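You operate a simulated robot arm through the tools that you are given. There is no shell and no other tool. Be economical: measure what you need, move in short steps, check, and stop when the job is done.

The job below is to be done with a simulated robot arm. You get a single attempt, and the scene is never put back.

## Task
Put one of the plugs from the top of the grey table on top of the breather there.
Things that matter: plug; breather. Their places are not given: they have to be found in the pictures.

The check looks at the end state, three seconds after you hand in, the way a careful person would. Anything else that was tipped, shoved, dropped, spilled or broken makes it a failure.

## Robot
A 7-joint arm with a two-finger parallel gripper, fixed in place. Base frame: the origin is at the foot of the arm, x ahead of it, y to its left, z up; the work surface is at about z = 0. Readings come in mm, rad, newtons and seconds.
With the tool pointing down near the work surface it reaches from about 220 to 580 mm from the base axis. Its first joint turns from -1.152 to 1.152 rad. Payload 2.5 kg.
Tool frame: the origin (TCP) lies between the finger pads and is the grasp point; the fingertips stand 23 mm ahead of it; z points along the fingers, y is the line along which they close. Largest opening 94 mm; finger width 38, thickness 10; the body of the gripper, 54 by 96 mm, starts 39 mm behind the TCP.
Orientation is that of the tool frame in the base frame, as [roll, pitch, yaw] about the fixed x, y, z axes, in that order (R = Rz(yaw) Ry(pitch) Rx(roll)). With the fingers straight down and closing along the base's y, the tool's x points along the base's -x, its y along +y and its z along -z.

## Interface
- The arm moves only by the tool drive_tool. Its argument "commands" is a list of rows, each an object (a shift or turn left out is 0, a gripper value left out holds the last) with "claw": the closure, from 0 (fully open) to 1 (shut); "dp": the shift along the base's x, y, z in mm, a list of three; "turn": the turn, a rotation vector about the base's x, y, z in rad, a list of three. In form: [{"claw": claw, "dp": [x, y, z], "turn": [rx, ry, rz]}, ...]. A call has 1 to 10 rows; each row is the pose to reach, as a shift and turn from the pose commanded when the call began. Rows are played at 5 a second. More than 50 mm and 0.15 rad between two rows, or a gripper value outside its range, and nothing of the call is played. A pose out of reach is approached as far as the arm can. The call stops where the force on the tool passes 40 N (or 10 N more than at its start, if that is more) or the arm is blocked; 0.2 s more then pass. Each finger travels about 108 mm/s and halts on what it meets, pressing with about 40 N; the grip force reading is that of the motor and also rises with nothing between the fingers. The clock runs only during rows and for 0.2 s after the last one: add rows that repeat a pose to give the fingers time. The reply holds the time, the measured pose of the TCP, the force on the tool along the base axes, the opening and the grip force, in the units named above and with some noise.
- Cameras (640 x 400 px; columns grow to the right, rows downward): "scene" is fixed at [132.5, -428.8, 540.1]; the picture's right is [0.60, -0.80, 0.00], its down [-0.56, -0.42, -0.71] and it looks along [0.57, 0.43, -0.70] (base axes); focal length 246 px, centre (320, 200). "wrist" rides on the gripper at [-39, 0, -44] in the tool frame; the picture's right is [0.00, -1.00, 0.00], its down [0.97, 0.00, -0.24] and it looks along [0.24, 0.00, 0.97] (tool axes); focal length 218 px, centre (320, 200).
- camera(camera): a new picture of that camera. It takes no simulated time.
- probe_pixels(camera, pixels): there is no depth. For up to 12 entries [column, row, z] of the newest picture of that camera ("zoom" is the newest enlarged one), the place [x, y] in the base frame at which the ray of that pixel passes the height z, good to about 2 mm, but the place of the scene camera against the robot may be out by one fixed shift of up to 12 mm in any direction. It takes no simulated time.
- enlarge(camera, box): a new picture of the part [left, top, right, bottom] of that camera's present view, enlarged. It takes no simulated time.
- job_done(): hands the job in; it is judged then, once.

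Work in short steps. Measure before you move; look again where a grasp or a placing could have gone wrong, and mend it. You have 60 turns and 26 pictures in all, those below and enlarged ones among them. Open the gripper and draw the arm clear of the work before you hand the job in, unless the task says otherwise; then end with one line.

The tools are called after "Emit:" by a JSON object that holds its "op" and its "data". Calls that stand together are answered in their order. drive_tool: Moves the arm, as the interface text tells. Its arguments: {"type":"object","properties":{"commands":{"type":"array","items":{"type":"object","properties":{"claw":{"type":"number"},"dp":{"type":"array","items":{"type":"number"}},"turn":{"type":"array","items":{"type":"number"}}}}}},"required":["commands"]} The other tools are called the same way: camera (camera) takes a picture; probe_pixels (camera, pixels) gives the place at which the rays of pixels pass given heights; enlarge (camera, box) takes an enlarged picture of a part of a camera's view; job_done () hands the job in.

At the start:

```text
t: 0.0
position: [364.8, -140.8, 338.6]
orientation: [-3.141, -0.001, 3.141]
ft_force: [-0.2, 0.0, -0.1]
opening: 94.2
finger_force: 0.0
```

scene: 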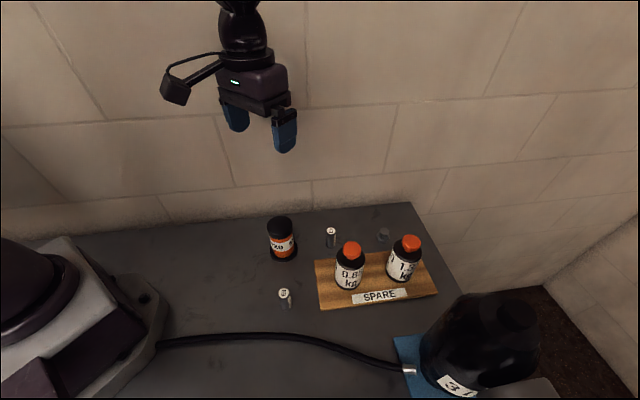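
wrist: 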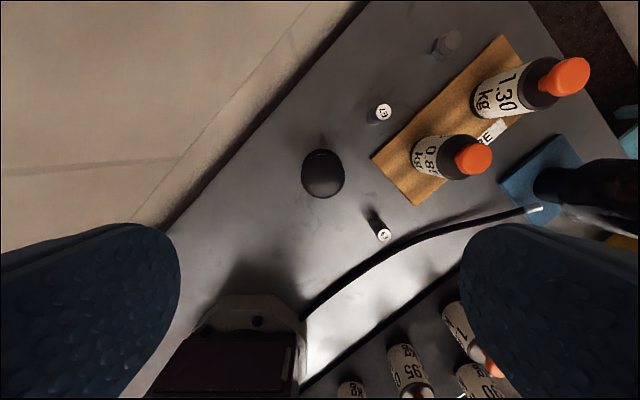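

I see small white-topped items at scene (331,237), (285,298), and a grey one at (383,235), as well as bottles. I'll enlarge to identify plug and breather.

Emit:
{"op": "enlarge", "data": {"camera": "scene", "box": [250, 200, 450, 325]}}

Emit:
{"op": "enlarge", "data": {"camera": "wrist", "box": [280, 10, 520, 260]}}

Emit:
{"op": "enlarge", "data": {"camera": "scene", "box": [380, 270, 588, 400]}}

```text
3.20 times, centred on (350, 262) of scene
```

zoom: 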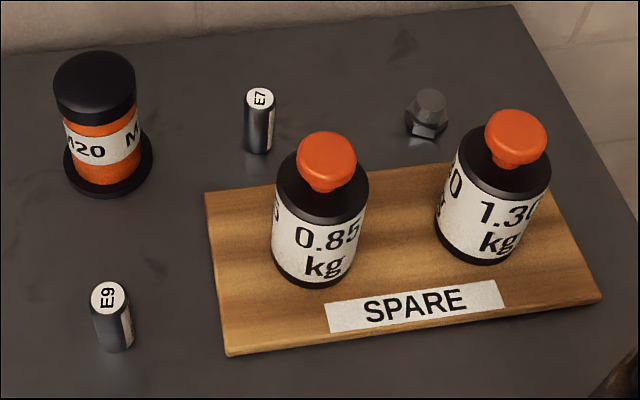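

```text
1.60 times, centred on (400, 135) of wrist
```

zoom: 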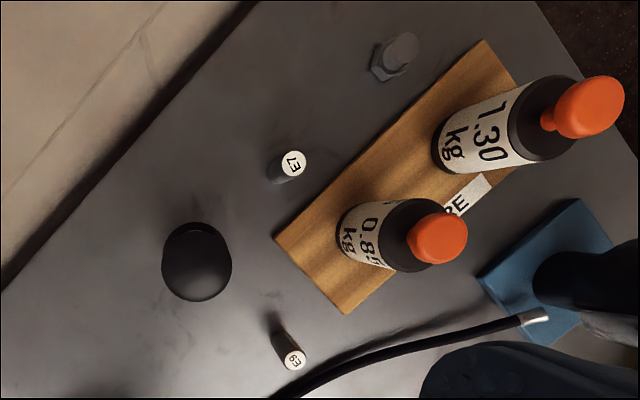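

```text
3.08 times, centred on (484, 335) of scene
```

zoom: 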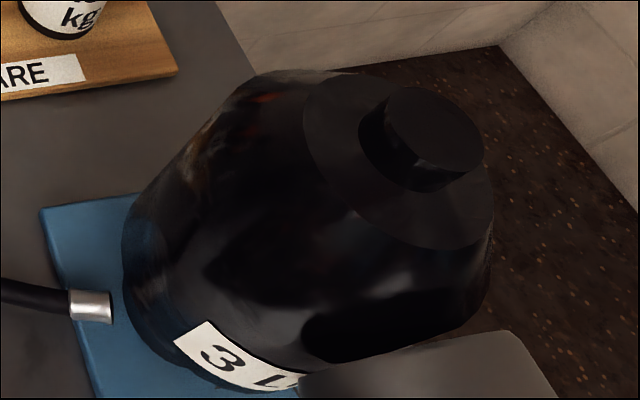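

Candidates: E7/E9 small cylinders (plugs?), an M20 orange/black item, a grey hex fitting. I'll locate them and then look closer with the wrist camera.

Emit:
{"op": "camera", "data": {"camera": "wrist"}}

Emit:
{"op": "probe_pixels", "data": {"camera": "wrist", "pixels": [[383, 235, 30], [383, 111, 30], [450, 42, 20], [440, 50, 0], [323, 170, 60], [372, 215, 0], [374, 118, 0]]}}

Emit:
{"op": "probe_pixels", "data": {"camera": "scene", "pixels": [[285, 292, 30], [286, 307, 0], [331, 231, 30], [331, 246, 0], [384, 231, 20], [383, 240, 0], [279, 224, 60], [284, 256, 0]]}}

```text
20 pictures are left
```

wrist: 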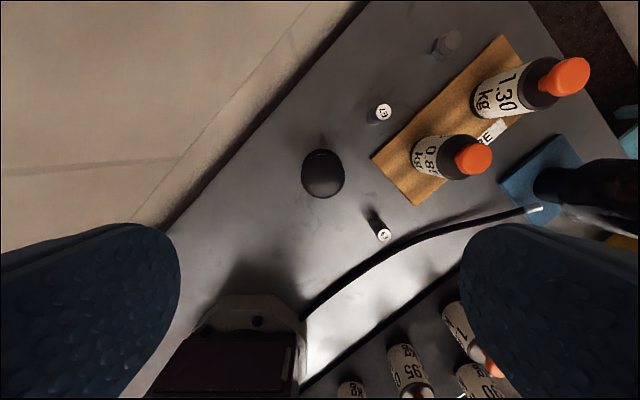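

```text
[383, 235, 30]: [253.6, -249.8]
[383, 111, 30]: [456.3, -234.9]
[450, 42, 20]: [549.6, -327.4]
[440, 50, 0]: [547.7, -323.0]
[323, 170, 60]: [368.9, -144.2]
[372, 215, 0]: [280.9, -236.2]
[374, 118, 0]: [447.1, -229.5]
```

```text
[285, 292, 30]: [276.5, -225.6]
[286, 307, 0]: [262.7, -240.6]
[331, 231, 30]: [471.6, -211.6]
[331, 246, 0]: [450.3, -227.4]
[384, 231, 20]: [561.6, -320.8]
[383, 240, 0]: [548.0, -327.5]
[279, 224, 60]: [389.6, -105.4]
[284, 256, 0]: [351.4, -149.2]
```

The hex fitting lies ~637 mm out, beyond reach; M20 and E7/E9 are within. There are more bottles at the wrist picture's bottom, so I move over for a better look.

Emit:
{"op": "drive_tool", "data": {"commands": [{"dp": [-20, -35, 0]}, {"dp": [-40, -70, 0]}, {"dp": [-60, -105, 0]}, {"dp": [-70, -130, 0]}, {"dp": [-70, -130, 0]}]}}

Emit:
{"op": "camera", "data": {"camera": "wrist"}}

```text
t: 1.2
position: [292.5, -273.2, 336.5]
orientation: [3.141, -0.001, 3.141]
ft_force: [0.3, -0.6, -0.4]
opening: 93.8
finger_force: 0.0
```

```text
19 pictures are left
```

wrist: 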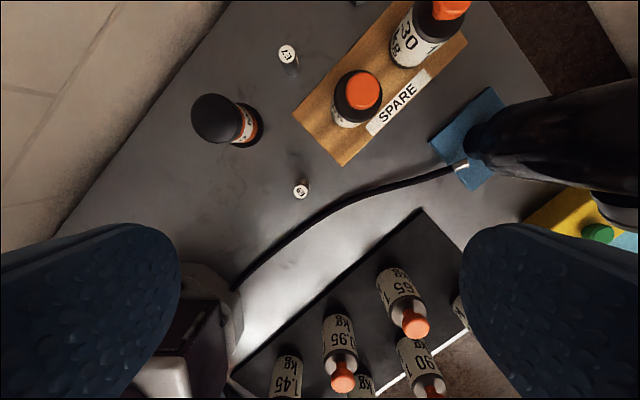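

More bottles on a black tray, a large black vessel with a hose, and a yellow thing. I enlarge the vessel and the small items.

Emit:
{"op": "enlarge", "data": {"camera": "wrist", "box": [420, 80, 640, 260]}}

Emit:
{"op": "enlarge", "data": {"camera": "wrist", "box": [180, 30, 340, 210]}}

Emit:
{"op": "camera", "data": {"camera": "scene"}}

```text
2.22 times, centred on (530, 170) of wrist
```

zoom: 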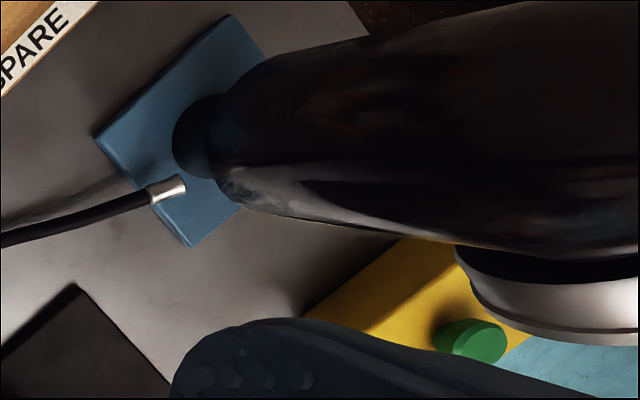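

```text
2.22 times, centred on (260, 120) of wrist
```

zoom: 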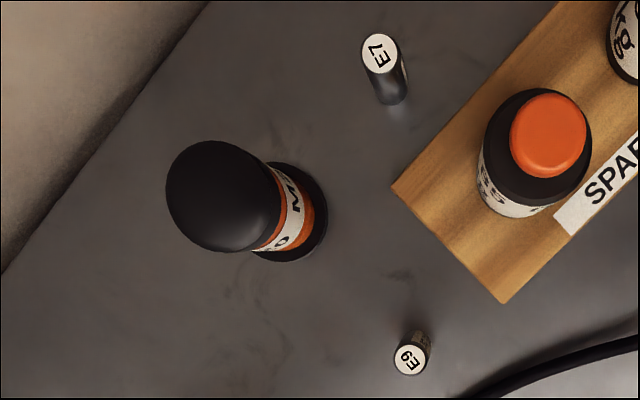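

```text
16 pictures are left
```

scene: 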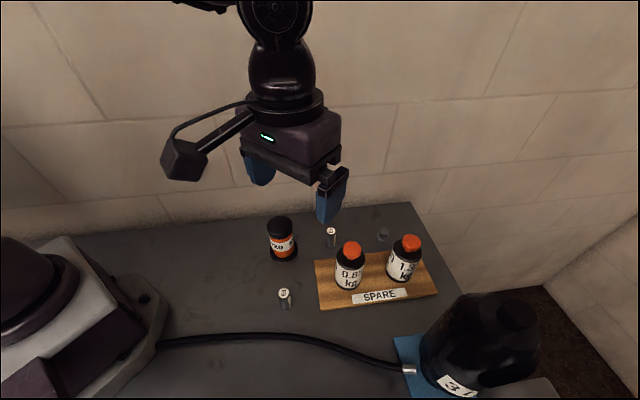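

M20 with the black cap looks like a tank breather; E7/E9 are the plugs. I pick E9 (near, clear) and measure its place by wrist vs. the earlier view.

Emit:
{"op": "camera", "data": {"camera": "wrist"}}

Emit:
{"op": "probe_pixels", "data": {"camera": "wrist", "pixels": [[301, 191, 30], [301, 191, 45], [301, 191, 60], [304, 183, 0], [215, 119, 60], [215, 119, 90], [215, 119, 110], [246, 126, 0], [333, 205, 0], [321, 213, 0]]}}

```text
15 pictures are left
```

wrist: 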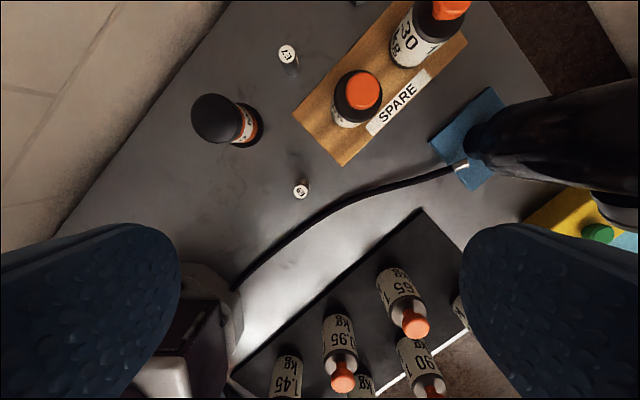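

```text
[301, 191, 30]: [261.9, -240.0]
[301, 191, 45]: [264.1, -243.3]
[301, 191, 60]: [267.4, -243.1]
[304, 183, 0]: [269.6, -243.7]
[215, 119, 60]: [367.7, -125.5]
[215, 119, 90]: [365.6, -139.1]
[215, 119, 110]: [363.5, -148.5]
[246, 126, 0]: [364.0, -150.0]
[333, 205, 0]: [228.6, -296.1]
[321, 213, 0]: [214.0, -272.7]
```

E9 is near (267,-243), M20 near (364,-149), about 100 mm tall. I move above E9 with the fingers part closed to avoid the cable.

Emit:
{"op": "drive_tool", "data": {"commands": [{"dp": [-25, 30, 0], "claw": 0.35}, {"dp": [-25, 30, -45], "claw": 0.35}, {"dp": [-25, 30, -90], "claw": 0.35}, {"dp": [-25, 30, -135], "claw": 0.35}, {"dp": [-25, 30, -180], "claw": 0.35}, {"dp": [-25, 30, -200], "claw": 0.35}, {"dp": [-25, 30, -200], "claw": 0.35}]}}

Emit:
{"op": "camera", "data": {"camera": "wrist"}}

```text
t: 2.8
position: [269.4, -241.7, 137.9]
orientation: [-3.141, 0.0, 3.141]
ft_force: [0.2, 0.2, 0.7]
opening: 61.1
finger_force: 0.1
```

```text
14 pictures are left
```

wrist: 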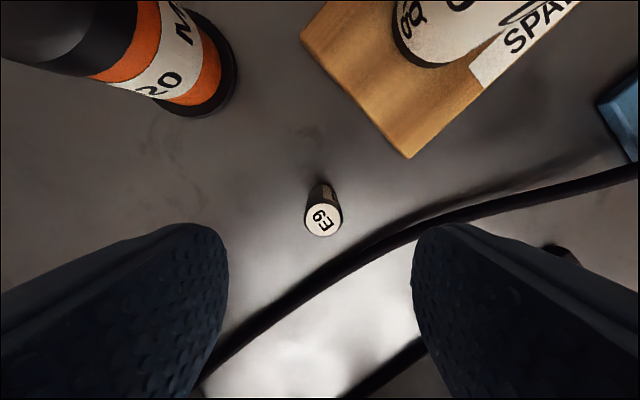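

The top of E9 is at (324,218), its base around (323,192). I probe these and the cable.

Emit:
{"op": "probe_pixels", "data": {"camera": "wrist", "pixels": [[324, 218, 30], [324, 218, 40], [324, 218, 50], [323, 190, 0], [305, 218, 40], [342, 218, 40], [380, 240, 8], [410, 228, 8], [320, 275, 8]]}}

Emit:
{"op": "enlarge", "data": {"camera": "wrist", "box": [260, 150, 388, 230]}}

```text
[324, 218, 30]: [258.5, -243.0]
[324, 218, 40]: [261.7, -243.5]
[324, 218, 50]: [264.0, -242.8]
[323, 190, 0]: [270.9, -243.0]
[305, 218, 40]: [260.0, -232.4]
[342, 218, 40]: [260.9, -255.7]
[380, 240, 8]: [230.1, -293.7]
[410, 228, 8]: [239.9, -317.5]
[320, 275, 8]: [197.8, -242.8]
```

```text
5.00 times, centred on (324, 190) of wrist
```

zoom: 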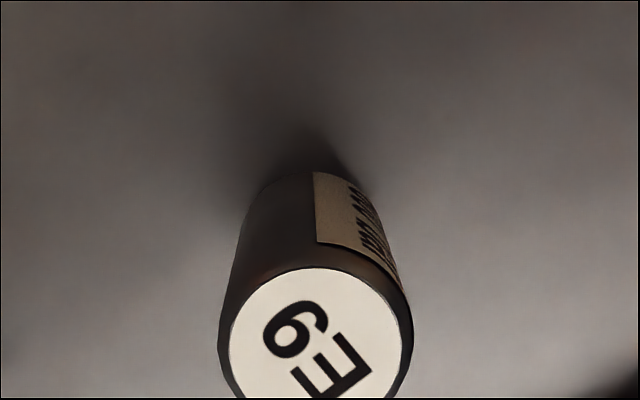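

There's a small side label on E9; I check it and E7 in the scene camera.

Emit:
{"op": "enlarge", "data": {"camera": "scene", "box": [265, 275, 305, 315]}}

Emit:
{"op": "enlarge", "data": {"camera": "scene", "box": [315, 215, 355, 255]}}

```text
10.00 times, centred on (285, 295) of scene
```

zoom: 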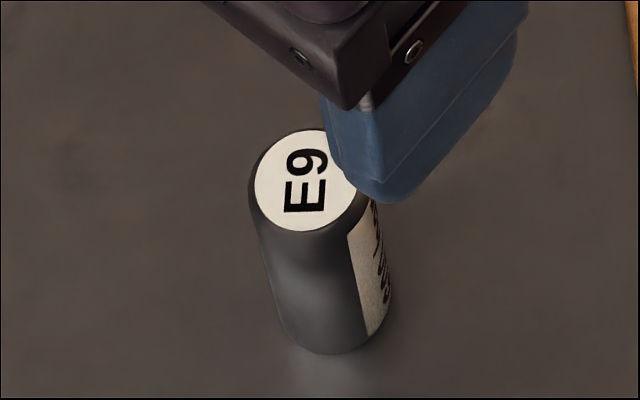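

```text
10.00 times, centred on (335, 235) of scene
```

zoom: 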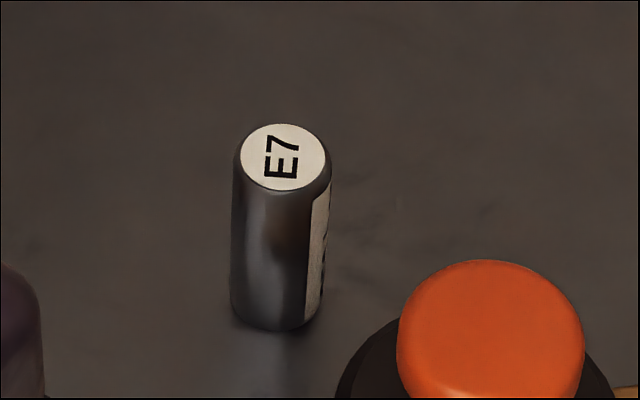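

I'll check that side label from the +x side before committing, staying above the other items.

Emit:
{"op": "drive_tool", "data": {"commands": [{"dp": [20, 0, 25]}, {"dp": [45, 0, 40]}, {"dp": [70, 0, 45]}, {"dp": [80, 0, 45]}, {"dp": [80, 0, 45]}]}}

Emit:
{"op": "enlarge", "data": {"camera": "wrist", "box": [280, 230, 376, 330]}}

```text
t: 4.0
position: [348.8, -240.5, 184.8]
orientation: [-3.141, 0.001, -3.141]
ft_force: [0.6, -0.5, 0.3]
opening: 61.1
finger_force: 0.0
```

```text
4.00 times, centred on (328, 280) of wrist
```

zoom: 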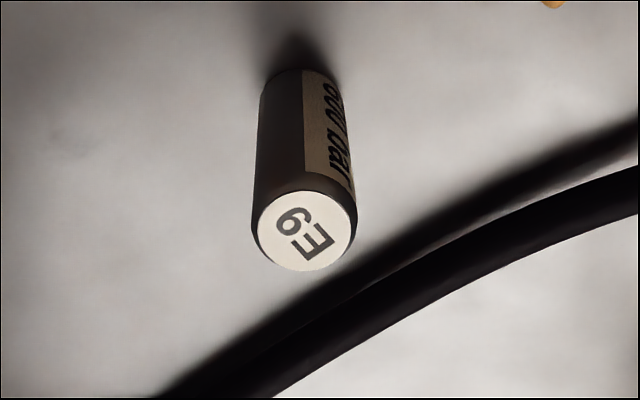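

E9 reads "600 bar": a pressure plug. I triangulate with this view: top centre zoom (305,231), base about (298,88).

Emit:
{"op": "probe_pixels", "data": {"camera": "zoom", "pixels": [[305, 231, 40], [305, 231, 50], [305, 231, 60], [298, 90, 0], [252, 225, 50], [357, 225, 50]]}}

Emit:
{"op": "camera", "data": {"camera": "wrist"}}

```text
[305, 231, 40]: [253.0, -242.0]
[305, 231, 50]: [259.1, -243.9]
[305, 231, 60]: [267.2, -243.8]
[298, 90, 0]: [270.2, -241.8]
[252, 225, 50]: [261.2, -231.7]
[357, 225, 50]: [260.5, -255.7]
```

```text
9 pictures are left
```

wrist: 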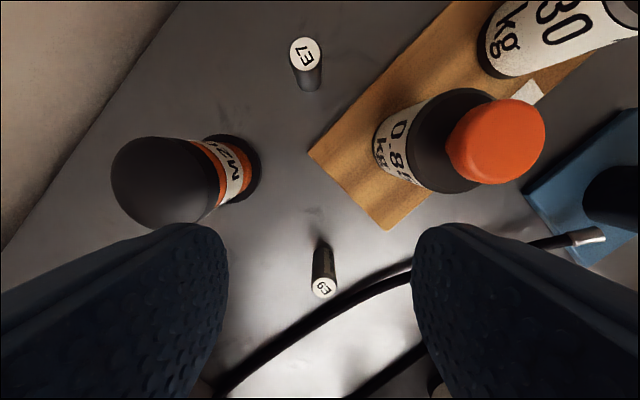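

E9 stands at (269,-243), ~61 mm tall, ~22 mm thick. I go back over it, descend to z≈40.

Emit:
{"op": "drive_tool", "data": {"commands": [{"dp": [-40, -1, 0]}, {"dp": [-79, -2, -10]}, {"dp": [-79.5, -2, -40]}, {"dp": [-79.5, -2, -75]}, {"dp": [-79.5, -2, -110]}, {"dp": [-79.5, -2, -130]}, {"dp": [-79.5, -2, -144]}, {"dp": [-79.5, -2, -144]}]}}

Emit:
{"op": "camera", "data": {"camera": "wrist"}}

```text
t: 5.8
position: [270.6, -244.7, 39.1]
orientation: [-3.14, 0.002, 3.141]
ft_force: [0.2, 0.8, 0.0]
opening: 61.3
finger_force: 0.1
```

```text
8 pictures are left
```

wrist: 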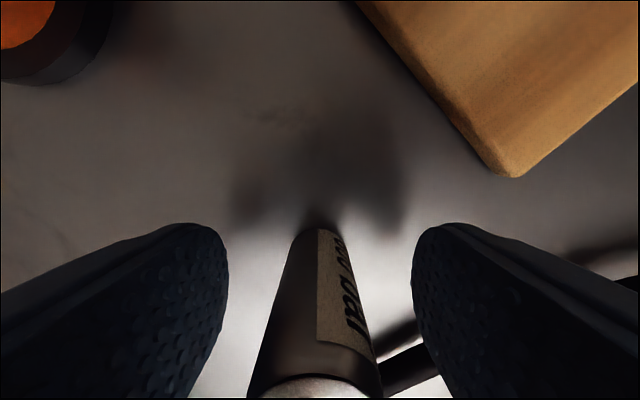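

The plug stands between the fingers, centred. I close and lift.

Emit:
{"op": "drive_tool", "data": {"commands": [{"claw": 0.6}, {"claw": 0.9}, {"claw": 0.9}, {"claw": 0.9}]}}

Emit:
{"op": "drive_tool", "data": {"commands": [{"dp": [0, 0, 20]}, {"dp": [0, 0, 60]}, {"dp": [0, 0, 105]}, {"dp": [0, 0, 150]}, {"dp": [0, 0, 190]}, {"dp": [0, 0, 190]}]}}

```text
t: 6.8
position: [270.1, -245.1, 40.3]
orientation: [3.141, -0.002, -3.141]
ft_force: [-0.6, -0.4, 0.3]
opening: 23.1
finger_force: 39.8
```

```text
t: 8.2
position: [270.7, -242.5, 228.7]
orientation: [3.141, 0.001, -3.141]
ft_force: [0.2, -0.5, -0.6]
opening: 22.9
finger_force: 40.0
```

Held at 23 mm. Next I bring the wrist camera over the M20 breather to measure its top.

Emit:
{"op": "drive_tool", "data": {"commands": [{"dp": [20, 40, 0]}, {"dp": [40, 75, 0]}, {"dp": [55, 95, 0]}, {"dp": [55, 95, 0]}]}}

Emit:
{"op": "camera", "data": {"camera": "wrist"}}

```text
t: 9.2
position: [325.2, -149.5, 230.3]
orientation: [3.141, 0.0, 3.141]
ft_force: [0.0, -0.2, -1.2]
opening: 22.9
finger_force: 40.1
```

```text
7 pictures are left
```

wrist: 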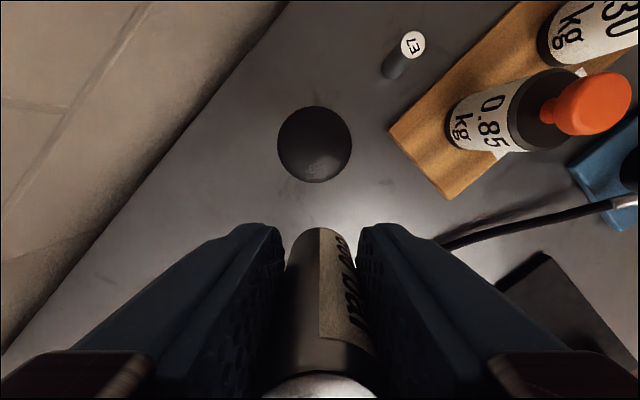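

The cap is right below the camera, centre (314,144). I probe at plausible heights and enlarge.

Emit:
{"op": "probe_pixels", "data": {"camera": "wrist", "pixels": [[314.5, 144, 90], [314.5, 144, 105], [314.5, 144, 120], [277, 144, 100], [352, 144, 100], [314, 105, 100], [314, 183, 100]]}}

Emit:
{"op": "enlarge", "data": {"camera": "scene", "box": [250, 180, 330, 280]}}

```text
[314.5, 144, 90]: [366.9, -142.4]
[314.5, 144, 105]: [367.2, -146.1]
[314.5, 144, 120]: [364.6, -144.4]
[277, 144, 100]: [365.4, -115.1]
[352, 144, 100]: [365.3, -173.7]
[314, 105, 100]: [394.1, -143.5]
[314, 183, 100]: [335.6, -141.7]
```

```text
4.00 times, centred on (290, 230) of scene
```

zoom: 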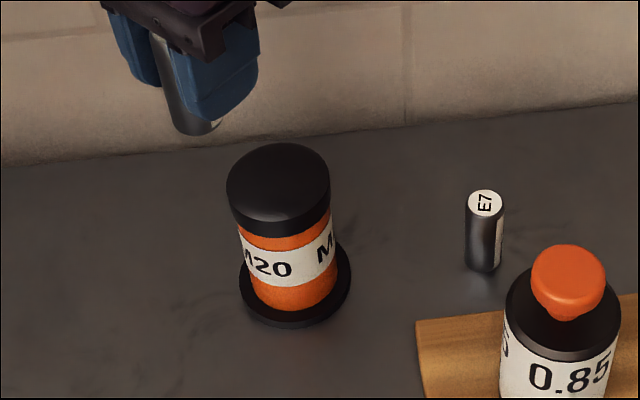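

The cap is flat-topped, ~58 mm wide, centre ≈ (365.5,-145), top near z≈102. I move over it and come down to z≈160.

Emit:
{"op": "drive_tool", "data": {"commands": [{"dp": [20, 2.5, 0]}, {"dp": [40.5, 4.5, 0]}, {"dp": [40.5, 4.5, -30]}, {"dp": [40.5, 4.5, -55]}, {"dp": [40.5, 4.5, -70]}, {"dp": [40.5, 4.5, -70]}]}}

Emit:
{"op": "enlarge", "data": {"camera": "scene", "box": [240, 170, 336, 290]}}

```text
t: 10.6
position: [365.6, -143.9, 159.3]
orientation: [-3.141, 0.001, 3.141]
ft_force: [0.1, 0.1, -2.0]
opening: 23.2
finger_force: 39.7
```

```text
3.33 times, centred on (288, 230) of scene
```

zoom: 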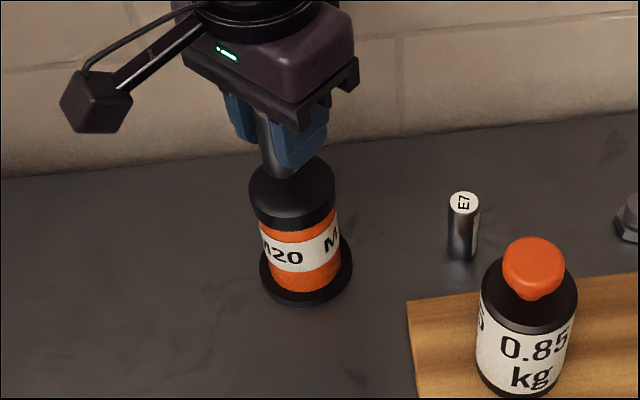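

Aligned over the cap and still clear. I descend in small steps watching the force.

Emit:
{"op": "drive_tool", "data": {"commands": [{"dp": [0, 0, -2]}, {"dp": [0, 0, -4]}, {"dp": [0, 0, -6]}, {"dp": [0, 0, -8]}, {"dp": [0, 0, -10]}, {"dp": [0, 0, -10]}]}}

Emit:
{"op": "drive_tool", "data": {"commands": [{"dp": [0, 0, -1]}, {"dp": [0, 0, -2]}, {"dp": [0, 0, -3]}, {"dp": [0, 0, -4]}, {"dp": [0, 0, -4]}]}}

```text
t: 12.0
position: [365.4, -143.5, 149.1]
orientation: [3.141, -0.002, -3.141]
ft_force: [-0.6, 0.8, -2.1]
opening: 23.2
finger_force: 39.6
```

```text
t: 13.2
position: [365.5, -143.8, 144.9]
orientation: [3.141, -0.001, 3.141]
ft_force: [0.0, 1.1, -1.3]
opening: 22.8
finger_force: 39.6
```

No contact yet at z=145; continuing in 1 mm steps.

Emit:
{"op": "drive_tool", "data": {"commands": [{"dp": [0, 0, -1]}, {"dp": [0, 0, -2]}, {"dp": [0, 0, -2]}]}}

Emit:
{"op": "enlarge", "data": {"camera": "scene", "box": [260, 195, 308, 255]}}

```text
t: 14.0
position: [366.8, -143.6, 144.9]
orientation: [-3.141, 0.0, 3.14]
ft_force: [-3.5, 0.3, 7.3]
opening: 23.2
finger_force: 40.2
```

```text
6.67 times, centred on (284, 225) of scene
```

zoom: 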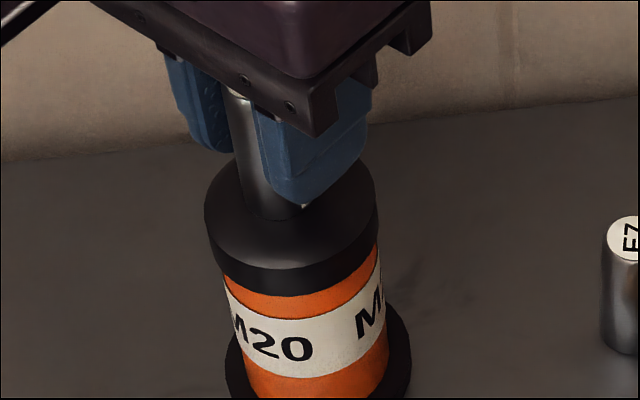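

Contact (z force rose ~9 N), the plug stands centred on the cap. I relieve the load slightly and open.

Emit:
{"op": "drive_tool", "data": {"commands": [{"dp": [0, 0, 1]}, {"dp": [0, 0, 1.2]}]}}

Emit:
{"op": "drive_tool", "data": {"commands": [{"claw": 0.7}, {"claw": 0.62}, {"claw": 0.5}, {"claw": 0.4}, {"claw": 0.4}]}}

Emit:
{"op": "enlarge", "data": {"camera": "scene", "box": [240, 180, 320, 280]}}

```text
t: 14.6
position: [365.1, -144.3, 145.4]
orientation: [-3.141, 0.0, -3.141]
ft_force: [0.3, 0.0, -1.3]
opening: 23.0
finger_force: 39.9
```

```text
t: 15.8
position: [366.0, -144.4, 144.3]
orientation: [-3.14, 0.0, 3.141]
ft_force: [-0.3, 0.0, 0.5]
opening: 56.4
finger_force: 0.0
```

```text
4.00 times, centred on (280, 230) of scene
```

zoom: 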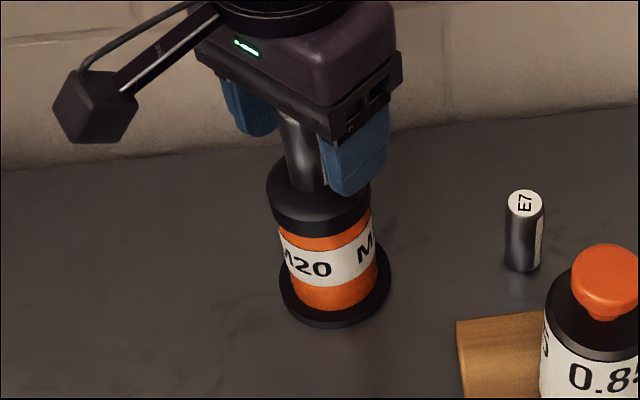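

The plug stands upright and free. I rise straight up, then draw back and look.

Emit:
{"op": "drive_tool", "data": {"commands": [{"dp": [0, 0, 20]}, {"dp": [0, 0, 50]}, {"dp": [0, 0, 90]}, {"dp": [0, 0, 130]}, {"dp": [-20, 0, 160]}, {"dp": [-40, 0, 180]}, {"dp": [-40, 0, 180], "claw": 0}, {"dp": [-40, 0, 180], "claw": 0}]}}

Emit:
{"op": "camera", "data": {"camera": "scene"}}

Emit:
{"op": "camera", "data": {"camera": "wrist"}}

```text
t: 17.6
position: [324.8, -143.8, 324.6]
orientation: [3.14, 0.0, 3.141]
ft_force: [-0.8, 0.8, -0.5]
opening: 94.1
finger_force: 0.2
```

```text
2 pictures are left
```

scene: 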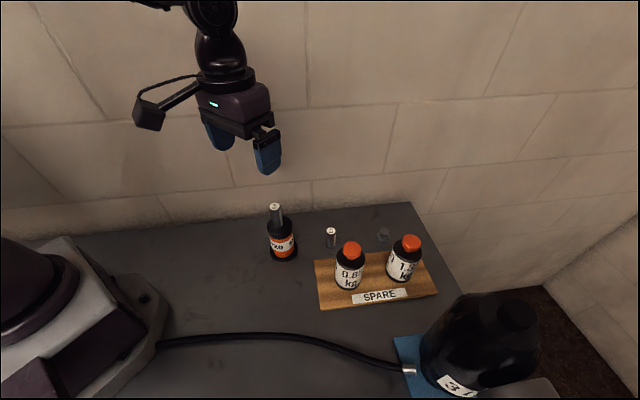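

```text
1 pictures are left
```

wrist: 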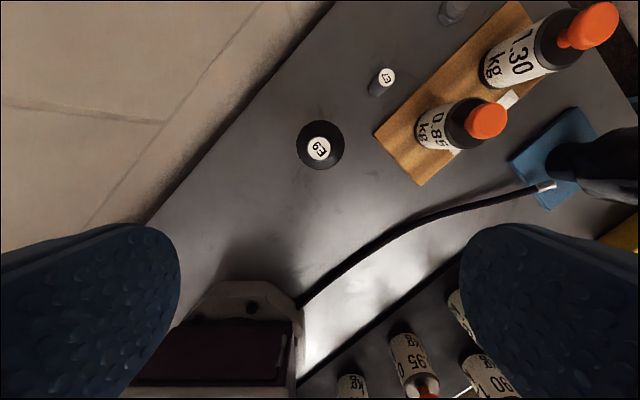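

E9 stands centred on the M20 breather's cap at wrist (320,148), everything else is undisturbed, and the gripper is open and clear. Handing in.

Emit:
{"op": "job_done", "data": {}}

```text
The job is handed in.
```

Plug E9 is standing upright on top of the M20 piece, which I took to be the breather from its shape and label because nothing is marked as one; nothing else was disturbed.
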